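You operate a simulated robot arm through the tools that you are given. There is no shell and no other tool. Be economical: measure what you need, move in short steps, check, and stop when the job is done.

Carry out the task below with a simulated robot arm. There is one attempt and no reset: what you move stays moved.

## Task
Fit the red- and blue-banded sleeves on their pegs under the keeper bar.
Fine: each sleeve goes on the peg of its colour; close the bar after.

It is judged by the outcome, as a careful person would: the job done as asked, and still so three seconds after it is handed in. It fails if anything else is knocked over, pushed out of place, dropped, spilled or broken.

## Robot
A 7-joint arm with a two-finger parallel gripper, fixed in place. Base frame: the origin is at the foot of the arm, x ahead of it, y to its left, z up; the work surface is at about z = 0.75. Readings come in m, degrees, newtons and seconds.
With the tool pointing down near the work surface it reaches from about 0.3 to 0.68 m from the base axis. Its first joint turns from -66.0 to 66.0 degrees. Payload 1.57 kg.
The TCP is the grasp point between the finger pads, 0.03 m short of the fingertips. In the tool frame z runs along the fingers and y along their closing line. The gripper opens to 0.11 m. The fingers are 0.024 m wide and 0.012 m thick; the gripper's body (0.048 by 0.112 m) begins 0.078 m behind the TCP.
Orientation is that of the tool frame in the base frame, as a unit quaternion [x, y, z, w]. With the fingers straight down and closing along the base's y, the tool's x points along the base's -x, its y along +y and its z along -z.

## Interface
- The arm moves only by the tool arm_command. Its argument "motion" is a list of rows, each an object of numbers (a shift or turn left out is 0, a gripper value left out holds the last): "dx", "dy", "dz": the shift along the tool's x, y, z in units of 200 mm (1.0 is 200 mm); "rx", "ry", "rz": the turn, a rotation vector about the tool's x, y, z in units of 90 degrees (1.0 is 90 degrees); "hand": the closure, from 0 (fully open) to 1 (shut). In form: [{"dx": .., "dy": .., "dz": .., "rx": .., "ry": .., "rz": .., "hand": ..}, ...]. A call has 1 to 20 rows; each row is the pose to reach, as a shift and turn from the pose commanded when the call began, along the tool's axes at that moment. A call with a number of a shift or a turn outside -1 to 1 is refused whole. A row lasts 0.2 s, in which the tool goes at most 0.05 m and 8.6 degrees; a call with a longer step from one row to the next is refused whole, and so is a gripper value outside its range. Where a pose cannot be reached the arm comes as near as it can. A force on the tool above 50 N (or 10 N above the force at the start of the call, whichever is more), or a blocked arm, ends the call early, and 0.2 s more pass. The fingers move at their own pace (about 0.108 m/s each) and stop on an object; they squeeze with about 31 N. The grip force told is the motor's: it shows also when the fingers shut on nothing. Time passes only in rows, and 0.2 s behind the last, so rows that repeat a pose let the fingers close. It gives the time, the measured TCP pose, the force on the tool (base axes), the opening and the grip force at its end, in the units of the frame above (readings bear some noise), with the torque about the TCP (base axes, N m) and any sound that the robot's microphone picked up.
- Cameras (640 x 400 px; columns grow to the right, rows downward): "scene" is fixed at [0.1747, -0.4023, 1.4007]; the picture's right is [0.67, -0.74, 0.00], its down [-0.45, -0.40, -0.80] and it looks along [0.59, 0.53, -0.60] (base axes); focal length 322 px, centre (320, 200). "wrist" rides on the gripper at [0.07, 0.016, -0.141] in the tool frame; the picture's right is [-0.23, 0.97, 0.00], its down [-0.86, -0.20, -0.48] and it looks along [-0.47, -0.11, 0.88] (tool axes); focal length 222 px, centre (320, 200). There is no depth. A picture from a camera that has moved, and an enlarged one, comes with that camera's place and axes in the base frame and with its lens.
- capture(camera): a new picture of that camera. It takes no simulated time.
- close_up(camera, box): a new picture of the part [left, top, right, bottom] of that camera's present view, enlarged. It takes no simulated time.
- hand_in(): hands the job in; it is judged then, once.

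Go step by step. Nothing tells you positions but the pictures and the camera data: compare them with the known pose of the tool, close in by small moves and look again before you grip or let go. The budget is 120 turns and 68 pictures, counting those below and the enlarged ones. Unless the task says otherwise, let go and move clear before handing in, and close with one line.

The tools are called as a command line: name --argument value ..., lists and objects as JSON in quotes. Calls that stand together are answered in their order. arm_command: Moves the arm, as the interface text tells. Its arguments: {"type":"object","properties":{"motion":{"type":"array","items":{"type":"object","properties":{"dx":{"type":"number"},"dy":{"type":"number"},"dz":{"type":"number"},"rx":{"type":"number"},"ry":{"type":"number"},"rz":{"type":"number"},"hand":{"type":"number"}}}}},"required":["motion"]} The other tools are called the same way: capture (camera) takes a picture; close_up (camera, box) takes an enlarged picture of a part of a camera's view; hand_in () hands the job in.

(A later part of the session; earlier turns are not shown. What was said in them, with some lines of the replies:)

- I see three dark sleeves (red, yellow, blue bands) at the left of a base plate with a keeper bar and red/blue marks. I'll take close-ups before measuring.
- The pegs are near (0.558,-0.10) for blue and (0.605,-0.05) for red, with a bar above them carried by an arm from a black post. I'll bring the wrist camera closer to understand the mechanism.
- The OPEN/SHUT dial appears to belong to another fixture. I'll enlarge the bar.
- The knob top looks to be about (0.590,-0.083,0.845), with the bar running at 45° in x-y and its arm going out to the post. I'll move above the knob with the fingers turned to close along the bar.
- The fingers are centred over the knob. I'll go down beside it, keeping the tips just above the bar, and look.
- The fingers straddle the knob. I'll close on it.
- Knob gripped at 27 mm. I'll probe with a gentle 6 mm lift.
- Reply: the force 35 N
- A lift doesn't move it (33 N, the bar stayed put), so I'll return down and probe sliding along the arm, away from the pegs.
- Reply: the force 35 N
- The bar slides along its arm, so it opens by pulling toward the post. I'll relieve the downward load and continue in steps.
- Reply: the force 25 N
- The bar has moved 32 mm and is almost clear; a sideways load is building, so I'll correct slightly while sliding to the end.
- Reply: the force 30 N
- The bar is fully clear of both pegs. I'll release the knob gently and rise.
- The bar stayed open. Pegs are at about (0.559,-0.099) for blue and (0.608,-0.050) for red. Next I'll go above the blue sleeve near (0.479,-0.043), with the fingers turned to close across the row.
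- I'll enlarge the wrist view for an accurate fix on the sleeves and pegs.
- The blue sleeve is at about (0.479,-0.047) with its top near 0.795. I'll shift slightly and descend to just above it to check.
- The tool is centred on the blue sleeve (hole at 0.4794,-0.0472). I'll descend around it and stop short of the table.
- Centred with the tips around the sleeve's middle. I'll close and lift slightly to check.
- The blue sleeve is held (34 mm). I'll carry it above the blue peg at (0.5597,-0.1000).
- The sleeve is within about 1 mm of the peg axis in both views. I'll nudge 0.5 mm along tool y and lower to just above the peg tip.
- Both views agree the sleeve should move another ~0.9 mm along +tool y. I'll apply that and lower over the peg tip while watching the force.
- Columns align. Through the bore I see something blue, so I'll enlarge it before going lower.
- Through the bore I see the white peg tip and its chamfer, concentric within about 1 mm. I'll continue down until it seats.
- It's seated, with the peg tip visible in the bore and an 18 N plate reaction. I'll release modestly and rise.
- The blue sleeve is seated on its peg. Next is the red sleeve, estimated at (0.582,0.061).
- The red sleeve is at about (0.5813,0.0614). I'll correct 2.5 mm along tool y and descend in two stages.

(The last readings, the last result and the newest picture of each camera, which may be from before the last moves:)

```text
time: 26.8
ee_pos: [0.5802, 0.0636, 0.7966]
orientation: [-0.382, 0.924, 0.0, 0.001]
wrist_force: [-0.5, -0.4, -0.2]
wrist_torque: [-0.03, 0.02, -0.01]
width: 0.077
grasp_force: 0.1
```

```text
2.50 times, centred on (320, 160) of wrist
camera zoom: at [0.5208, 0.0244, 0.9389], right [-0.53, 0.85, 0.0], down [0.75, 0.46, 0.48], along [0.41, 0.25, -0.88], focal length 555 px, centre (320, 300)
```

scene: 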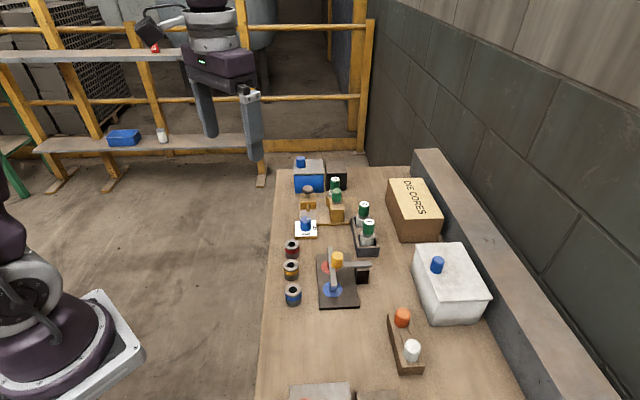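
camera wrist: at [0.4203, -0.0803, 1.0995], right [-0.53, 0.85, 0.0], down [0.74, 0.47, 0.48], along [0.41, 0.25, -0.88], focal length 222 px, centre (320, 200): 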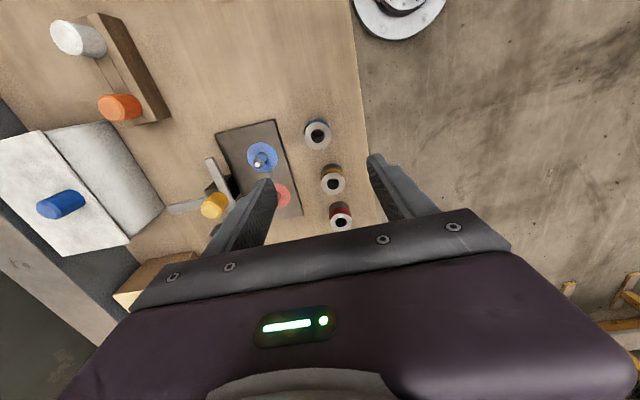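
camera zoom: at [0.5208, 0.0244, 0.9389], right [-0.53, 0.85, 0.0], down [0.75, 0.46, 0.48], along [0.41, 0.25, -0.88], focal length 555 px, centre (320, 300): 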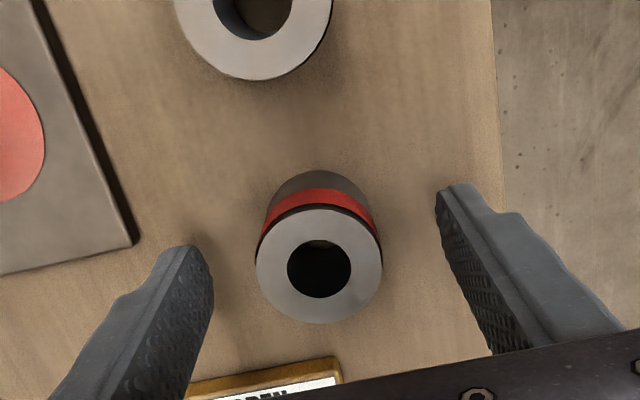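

The sleeve is ~2.5 mm toward tool +x, so I'll correct that, then close and lift.

arm_command --motion '[{"dx": 0.0125, "dy": -0.004}, {"dx": 0.0125, "dy": -0.004, "hand": 0.6}, {"dx": 0.0125, "dy": -0.004, "hand": 1.0}, {"dx": 0.0125, "dy": -0.004, "hand": 1.0}, {"dx": 0.0125, "dy": -0.004, "hand": 1.0}]'

arm_command --motion '[{"dz": -0.1}, {"dz": -0.2}, {"dz": -0.3}, {"dz": -0.375}, {"dz": -0.375}]'

close_up --camera "wrist" --box '[200, 80, 440, 240]'

```text
time: 28.0
ee_pos: [0.5799, 0.0594, 0.7971]
orientation: [-0.383, 0.924, 0.0, 0.0]
wrist_force: [-1.6, 1.0, 1.5]
wrist_torque: [0.05, -0.01, 0.0]
width: 0.0341
grasp_force: 31.6
```

```text
time: 29.2
ee_pos: [0.5817, 0.06, 0.8727]
orientation: [-0.383, 0.924, -0.001, -0.001]
wrist_force: [0.1, -0.3, -1.1]
wrist_torque: [0.02, 0.01, 0.0]
width: 0.0339
grasp_force: 31.1
```

```text
2.50 times, centred on (320, 160) of wrist
camera zoom: at [0.5216, 0.0216, 1.0154], right [-0.53, 0.85, 0.0], down [0.75, 0.46, 0.48], along [0.41, 0.25, -0.88], focal length 555 px, centre (320, 300)
```

zoom: 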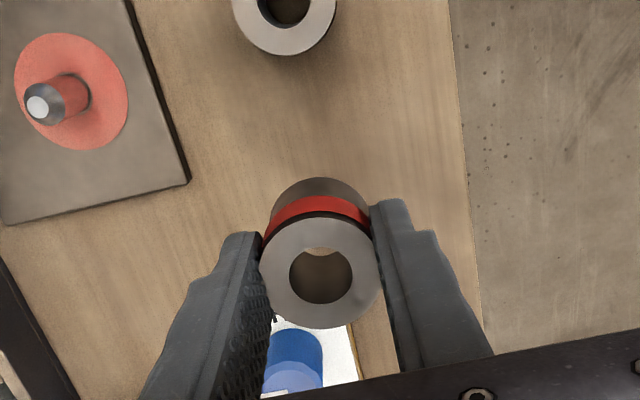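

The red sleeve is held. I'll carry it above the red peg, aiming for TCP (0.608,-0.049).

arm_command --motion '[{"dx": 0.06, "dy": -0.1}, {"dx": 0.12, "dy": -0.2}, {"dx": 0.18, "dy": -0.3}, {"dx": 0.24, "dy": -0.4}, {"dx": 0.2915, "dy": -0.48}, {"dx": 0.2915, "dy": -0.48}]'

close_up --camera "scene" --box '[296, 220, 376, 290]'

close_up --camera "wrist" --box '[240, 100, 400, 240]'

```text
time: 30.6
ee_pos: [0.6055, -0.0477, 0.8719]
orientation: [-0.382, 0.924, 0.0, 0.0]
wrist_force: [0.4, -0.2, -0.6]
wrist_torque: [0.0, -0.03, -0.03]
width: 0.0342
grasp_force: 31.0
```

```text
5.71 times, centred on (336, 255) of scene
camera zoom: at [0.1747, -0.4023, 1.4007], right [0.67, -0.74, 0.0], down [-0.45, -0.4, -0.8], along [0.59, 0.53, -0.6], focal length 1839 px, centre (229, -114)
```

zoom: 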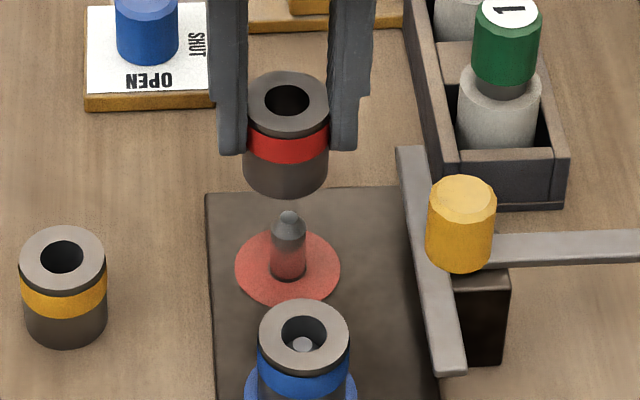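

```text
2.86 times, centred on (320, 170) of wrist
camera zoom: at [0.5456, -0.0875, 1.0153], right [-0.53, 0.85, 0.0], down [0.75, 0.46, 0.48], along [0.41, 0.25, -0.88], focal length 635 px, centre (320, 286)
```

zoom: 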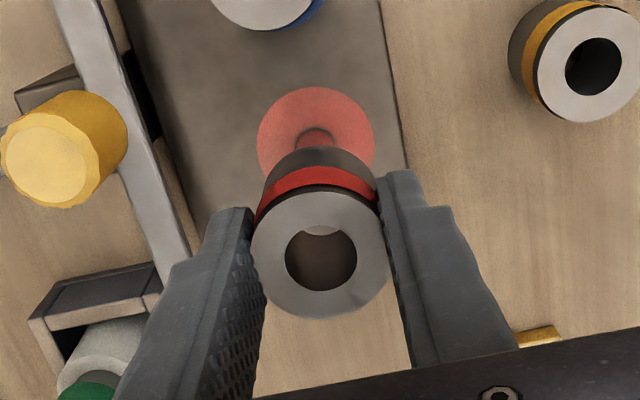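

Both views say to shift about 1.9 mm along -y and 2 mm along -x of the tool. I'll apply that and lower to just over the tip.

arm_command --motion '[{"dx": -0.01, "dy": -0.0095}, {"dx": -0.01, "dy": -0.0095, "dz": 0.1}, {"dx": -0.01, "dy": -0.0095, "dz": 0.2}, {"dx": -0.01, "dy": -0.0095, "dz": 0.22}, {"dx": -0.01, "dy": -0.0095, "dz": 0.22}]'

close_up --camera "scene" --box '[300, 230, 364, 280]'

close_up --camera "wrist" --box '[284, 140, 356, 212]'

```text
time: 31.8
ee_pos: [0.6103, -0.0497, 0.8266]
orientation: [-0.383, 0.924, 0.0, -0.001]
wrist_force: [-2.8, -1.0, -0.1]
wrist_torque: [-0.05, 0.11, -0.02]
width: 0.0342
grasp_force: 31.1
```

```text
8.00 times, centred on (332, 255) of scene
camera zoom: at [0.1746, -0.4023, 1.4007], right [0.67, -0.74, 0.0], down [-0.45, -0.4, -0.8], along [0.59, 0.53, -0.6], focal length 2574 px, centre (224, -240)
```

zoom: 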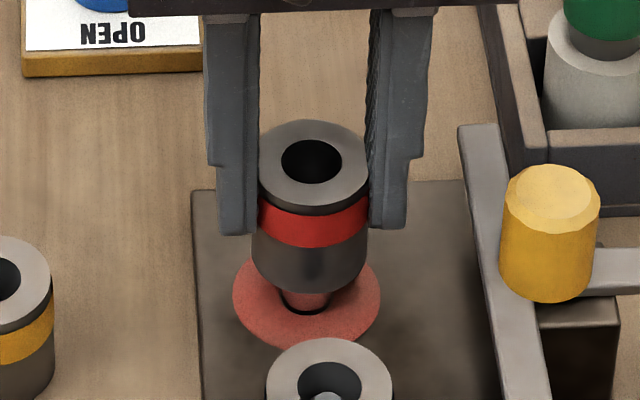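

```text
5.56 times, centred on (320, 176) of wrist
camera zoom: at [0.5492, -0.0878, 0.9699], right [-0.53, 0.85, 0.0], down [0.75, 0.46, 0.48], along [0.41, 0.25, -0.88], focal length 1234 px, centre (320, 333)
```

zoom: 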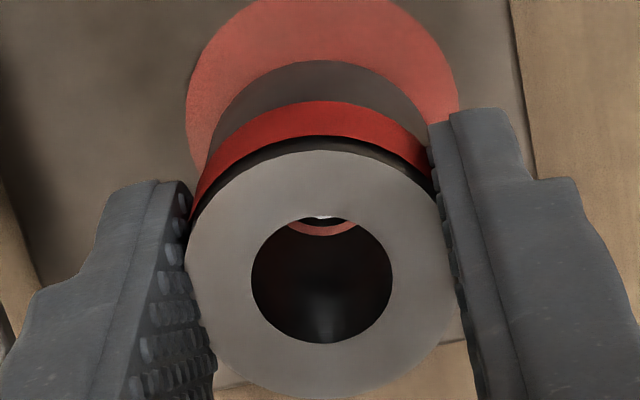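

Alignment matches the blue case at this height, with the tip visible in the bore. I'll continue down.

arm_command --motion '[{"dz": 0.025}, {"dz": 0.05}, {"dz": 0.075}, {"dz": 0.09}, {"dz": 0.1}, {"dz": 0.11}, {"dz": 0.11}]'

close_up --camera "scene" --box '[300, 230, 364, 280]'

```text
time: 33.4
ee_pos: [0.6094, -0.0499, 0.8048]
orientation: [-0.383, 0.924, -0.001, 0.0]
wrist_force: [-10.9, -1.2, 22.4]
wrist_torque: [0.13, 0.36, 0.05]
width: 0.0344
grasp_force: 31.0
```

```text
8.00 times, centred on (332, 255) of scene
camera zoom: at [0.174, -0.4023, 1.4008], right [0.67, -0.74, 0.0], down [-0.45, -0.4, -0.8], along [0.59, 0.53, -0.6], focal length 2574 px, centre (224, -240)
```

zoom: 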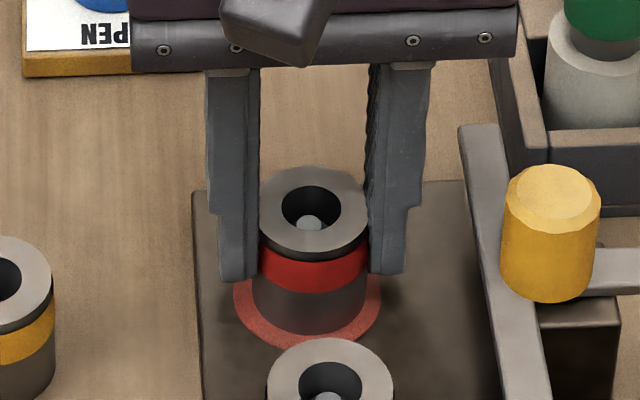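

The red sleeve is seated at the same height as the blue one. I'll release and rise.

arm_command --motion '[{"dz": -0.008}, {"dz": -0.008, "hand": 0.5}, {"dz": -0.008, "hand": 0.5}, {"dz": -0.1}, {"dz": -0.25}, {"dz": -0.4}, {"dz": -0.5}]'

close_up --camera "scene" --box '[280, 230, 392, 310]'

```text
time: 35.0
ee_pos: [0.6086, -0.0488, 0.9065]
orientation: [-0.383, 0.924, -0.001, -0.001]
wrist_force: [0.1, 0.5, 0.2]
wrist_torque: [0.01, -0.01, 0.02]
width: 0.0551
grasp_force: 0.1
```

```text
5.00 times, centred on (336, 270) of scene
camera zoom: at [0.1747, -0.4023, 1.4007], right [0.67, -0.74, 0.0], down [-0.45, -0.4, -0.8], along [0.59, 0.53, -0.6], focal length 1609 px, centre (240, -150)
```

zoom: 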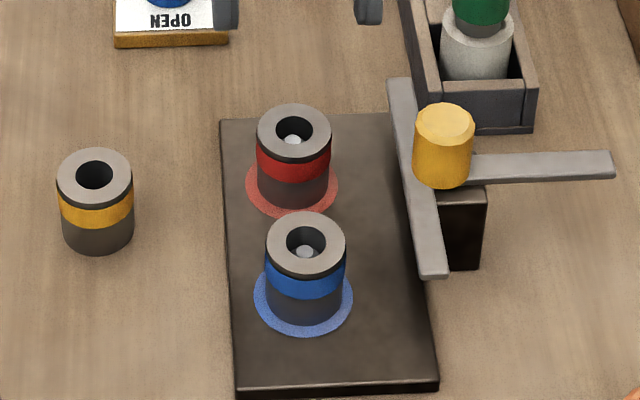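

Both sleeves are on their pegs. Next I'll move above the knob at (0.630,-0.1195), keeping this finger orientation, which closes along the slide direction.

arm_command --motion '[{"dx": 0.06, "dy": -0.11}, {"dx": 0.12, "dy": -0.22}, {"dx": 0.1744, "dy": -0.3256}, {"dx": 0.1744, "dy": -0.3256}]'

close_up --camera "wrist" --box '[200, 80, 440, 240]'

close_up --camera "scene" --box '[290, 220, 402, 300]'

```text
time: 36.0
ee_pos: [0.6293, -0.1183, 0.906]
orientation: [-0.382, 0.924, 0.0, 0.001]
wrist_force: [-1.5, 0.5, 0.7]
wrist_torque: [-0.01, 0.02, 0.03]
width: 0.0551
grasp_force: 0.1
```

```text
2.50 times, centred on (320, 160) of wrist
camera zoom: at [0.5695, -0.1572, 1.0486], right [-0.53, 0.85, 0.0], down [0.75, 0.46, 0.48], along [0.41, 0.25, -0.88], focal length 555 px, centre (320, 300)
```

zoom: 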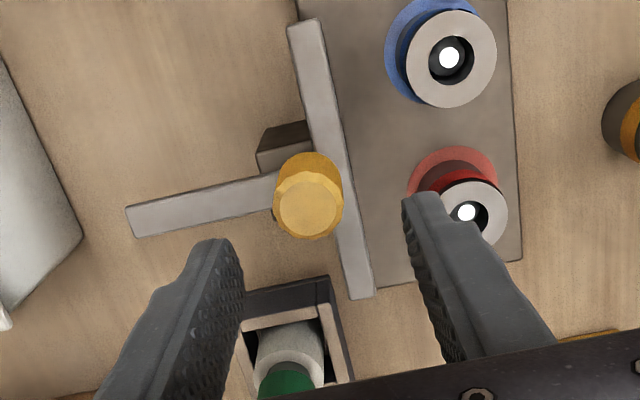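

```text
5.00 times, centred on (346, 260) of scene
camera zoom: at [0.1747, -0.4023, 1.4007], right [0.67, -0.74, 0.0], down [-0.45, -0.4, -0.8], along [0.59, 0.53, -0.6], focal length 1609 px, centre (190, -100)
```

zoom: 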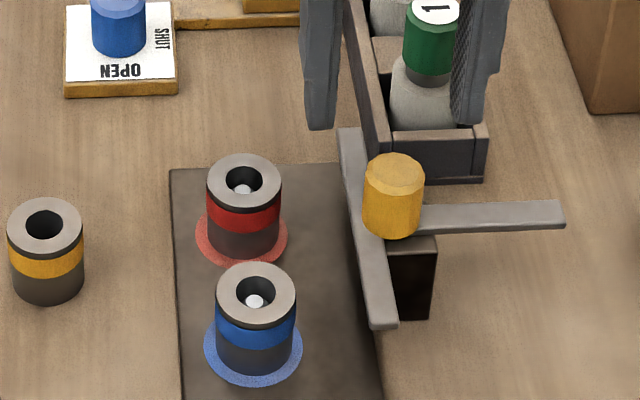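

The knob is ~5 mm further out, so I'll correct and descend, then close.

arm_command --motion '[{"dx": 0.01, "dy": -0.028}, {"dx": 0.01, "dy": -0.028, "dz": 0.1}, {"dx": 0.01, "dy": -0.028, "dz": 0.2}, {"dx": 0.01, "dy": -0.028, "dz": 0.21}, {"dx": 0.01, "dy": -0.028, "dz": 0.21}]'

close_up --camera "scene" --box '[290, 220, 402, 300]'

close_up --camera "wrist" --box '[200, 80, 440, 240]'

```text
time: 37.2
ee_pos: [0.6336, -0.1258, 0.8636]
orientation: [-0.383, 0.924, 0.0, 0.0]
wrist_force: [0.8, 0.1, 0.8]
wrist_torque: [0.02, 0.03, 0.0]
width: 0.0549
grasp_force: 0.1
```

```text
5.00 times, centred on (346, 260) of scene
camera zoom: at [0.1747, -0.4023, 1.4007], right [0.67, -0.74, 0.0], down [-0.45, -0.4, -0.8], along [0.59, 0.53, -0.6], focal length 1609 px, centre (190, -100)
```

zoom: 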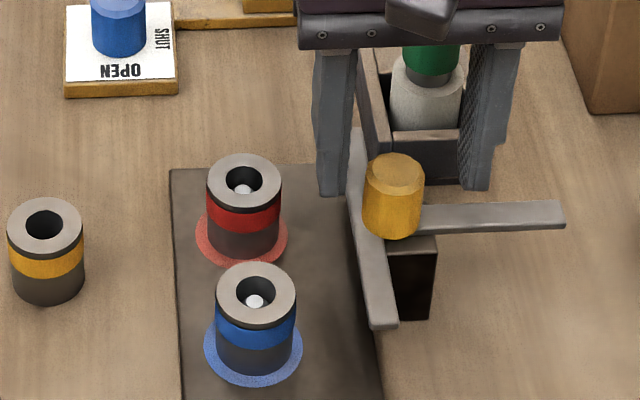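

```text
2.50 times, centred on (320, 160) of wrist
camera zoom: at [0.5731, -0.1638, 1.0065], right [-0.53, 0.85, 0.0], down [0.75, 0.46, 0.48], along [0.41, 0.25, -0.88], focal length 555 px, centre (320, 300)
```

zoom: 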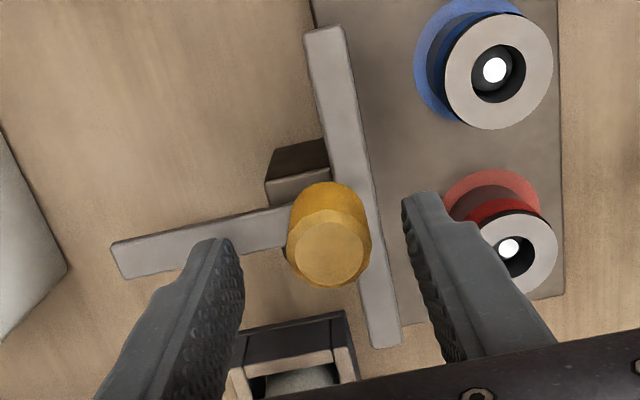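

The knob sits between the fingers, so I'll grip it.

arm_command --motion '[{"dy": 0.008, "hand": 0.6}, {"dy": 0.008, "hand": 0.8}, {"dy": 0.008, "hand": 1.0}, {"dy": 0.008, "hand": 1.0}]'

arm_command --motion '[{"dy": 0.04}, {"dy": 0.08}, {"dy": 0.12}, {"dy": 0.12}]'

close_up --camera "scene" --box '[290, 220, 402, 300]'

```text
time: 38.2
ee_pos: [0.6313, -0.1252, 0.8631]
orientation: [-0.382, 0.924, 0.001, -0.001]
wrist_force: [-0.2, -0.9, -3.9]
wrist_torque: [-0.12, -0.16, -0.02]
width: 0.0271
grasp_force: 37.2
```

```text
time: 39.2
ee_pos: [0.6142, -0.1084, 0.8631]
orientation: [-0.382, 0.924, 0.0, 0.0]
wrist_force: [-3.5, -2.9, 3.4]
wrist_torque: [-0.3, 0.11, 0.07]
width: 0.0271
grasp_force: 37.7
```

```text
5.00 times, centred on (346, 260) of scene
camera zoom: at [0.1745, -0.4023, 1.4007], right [0.67, -0.74, 0.0], down [-0.45, -0.4, -0.8], along [0.59, 0.53, -0.6], focal length 1609 px, centre (190, -100)
```

zoom: 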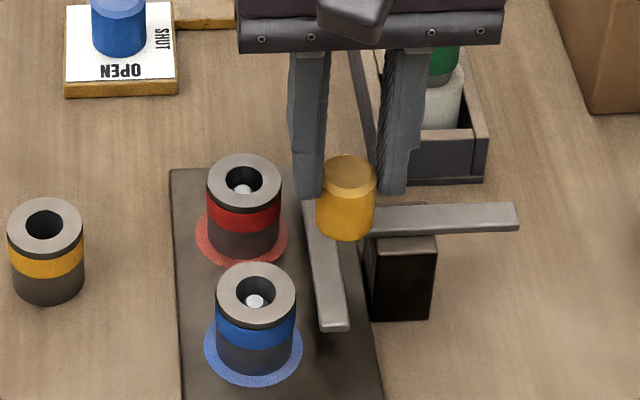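

Sliding freely. I'll continue inward over the sleeves, watching the force.

arm_command --motion '[{"dy": 0.03, "dx": 0.003}, {"dy": 0.06, "dx": 0.006}, {"dy": 0.085, "dx": 0.008}, {"dy": 0.085, "dx": 0.008}]'

close_up --camera "scene" --box '[290, 220, 402, 300]'

```text
time: 40.2
ee_pos: [0.6034, -0.0971, 0.8633]
orientation: [-0.384, 0.924, -0.001, 0.003]
wrist_force: [2.4, 2.5, 25.1]
wrist_torque: [0.09, 0.0, 0.05]
width: 0.0272
grasp_force: 37.3
```

```text
5.00 times, centred on (346, 260) of scene
camera zoom: at [0.1743, -0.4021, 1.4008], right [0.67, -0.74, 0.0], down [-0.45, -0.4, -0.8], along [0.59, 0.53, -0.6], focal length 1609 px, centre (190, -100)
```

zoom: 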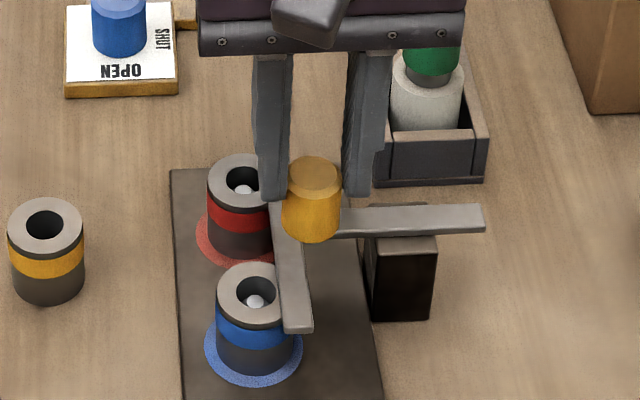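

The bar passes over the sleeve tops. I'll relieve the vertical load and push on toward the original position.

arm_command --motion '[{"dz": -0.012}, {"dy": 0.03, "dz": -0.012}, {"dy": 0.06, "dz": -0.012}, {"dy": 0.08, "dz": -0.012}, {"dy": 0.08, "dz": -0.012}]'

close_up --camera "scene" --box '[290, 220, 402, 300]'

```text
time: 41.4
ee_pos: [0.5895, -0.0852, 0.8641]
orientation: [-0.383, 0.924, 0.001, -0.001]
wrist_force: [12.0, 12.0, -28.5]
wrist_torque: [0.21, -0.39, 0.0]
width: 0.0271
grasp_force: 37.4
```

```text
5.00 times, centred on (346, 260) of scene
camera zoom: at [0.1755, -0.4021, 1.4006], right [0.67, -0.74, 0.0], down [-0.45, -0.4, -0.8], along [0.59, 0.53, -0.6], focal length 1609 px, centre (190, -100)
```

zoom: 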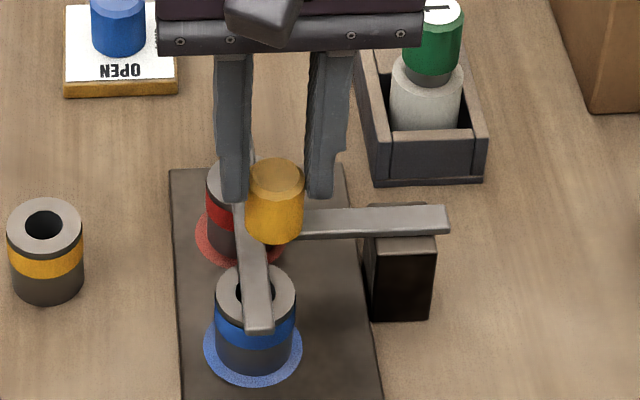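

The bar is back within ~1 mm of its initial closed position. I'll relieve the side and vertical loads and push gently further to find the stop.

arm_command --motion '[{"dx": -0.006, "dz": 0.008}, {"dx": -0.006, "dy": 0.01, "dz": 0.008}, {"dx": -0.006, "dy": 0.02, "dz": 0.008}, {"dx": -0.006, "dy": 0.03, "dz": 0.008}, {"dx": -0.006, "dy": 0.03, "dz": 0.008}]'

close_up --camera "scene" --box '[290, 220, 402, 300]'

```text
time: 42.6
ee_pos: [0.59, -0.085, 0.865]
orientation: [-0.381, 0.924, -0.003, 0.003]
wrist_force: [28.6, -26.7, -13.9]
wrist_torque: [-0.84, -0.39, -0.08]
width: 0.0272
grasp_force: 37.7
```

```text
5.00 times, centred on (346, 260) of scene
camera zoom: at [0.1756, -0.4029, 1.4003], right [0.67, -0.74, 0.0], down [-0.45, -0.4, -0.8], along [0.59, 0.53, -0.6], focal length 1609 px, centre (190, -100)
```

zoom: 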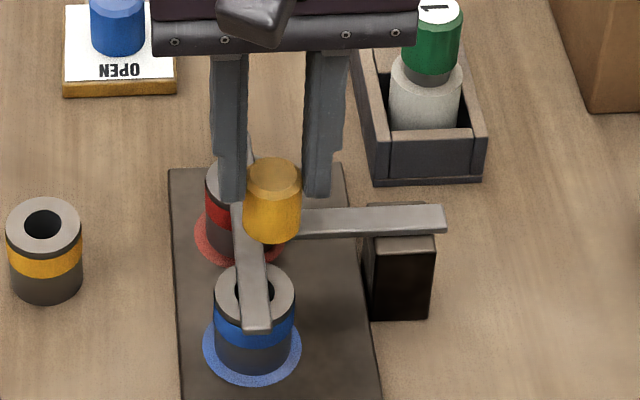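

The stop is reached (about 39 N along the slide) and the bar is fully home. I'll relax the push, release and retreat.

arm_command --motion '[{"dy": -0.022, "dz": 0.004}, {"dy": -0.022, "dz": 0.004}, {"dy": -0.022, "dz": 0.004, "hand": 0.6}, {"dy": -0.022, "dz": 0.004, "hand": 0.6}, {"dy": -0.022, "dz": -0.1}, {"dy": -0.022, "dz": -0.3}, {"dy": -0.022, "dz": -0.5}, {"dy": -0.022, "dz": -0.7}]'

close_up --camera "scene" --box '[280, 220, 392, 300]'

close_up --camera "wrist" --box '[200, 60, 440, 220]'

```text
time: 44.4
ee_pos: [0.59, -0.0815, 1.0041]
orientation: [-0.384, 0.923, 0.0, 0.001]
wrist_force: [0.8, 0.4, 0.0]
wrist_torque: [0.02, 0.01, -0.03]
width: 0.0442
grasp_force: 0.1
```

```text
5.00 times, centred on (336, 260) of scene
camera zoom: at [0.1747, -0.4023, 1.4007], right [0.67, -0.74, 0.0], down [-0.45, -0.4, -0.8], along [0.59, 0.53, -0.6], focal length 1609 px, centre (240, -100)
```

zoom: 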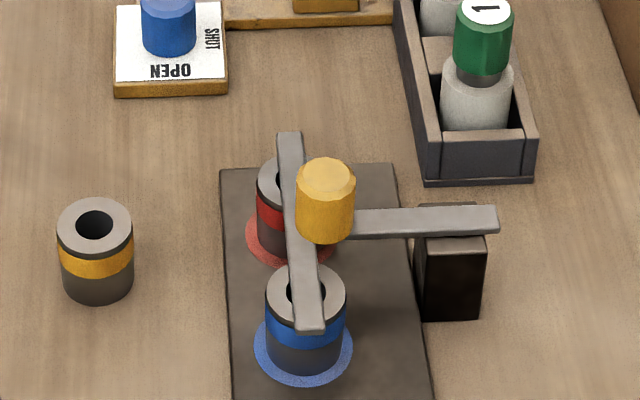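

```text
2.50 times, centred on (320, 140) of wrist
camera zoom: at [0.5303, -0.1202, 1.1467], right [-0.53, 0.85, 0.0], down [0.75, 0.46, 0.48], along [0.41, 0.25, -0.88], focal length 555 px, centre (320, 350)
```

zoom: 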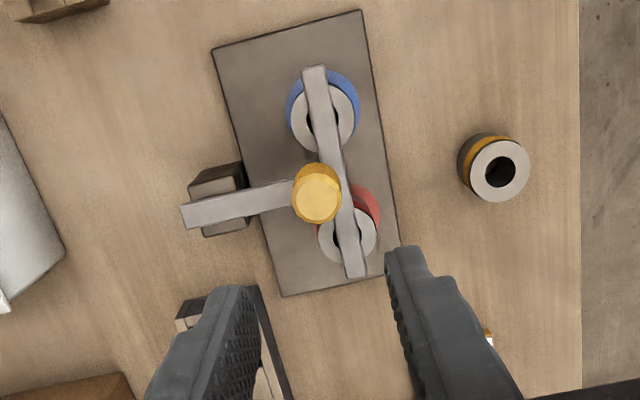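

The bar is home over both sleeves, nothing else has moved, and the gripper is clear. I'm handing in now.

hand_in

```text
The job is handed in.
```

The red and blue sleeves are on the pegs of their own colour, the keeper bar is closed to its stop over both, and the arm is clear.
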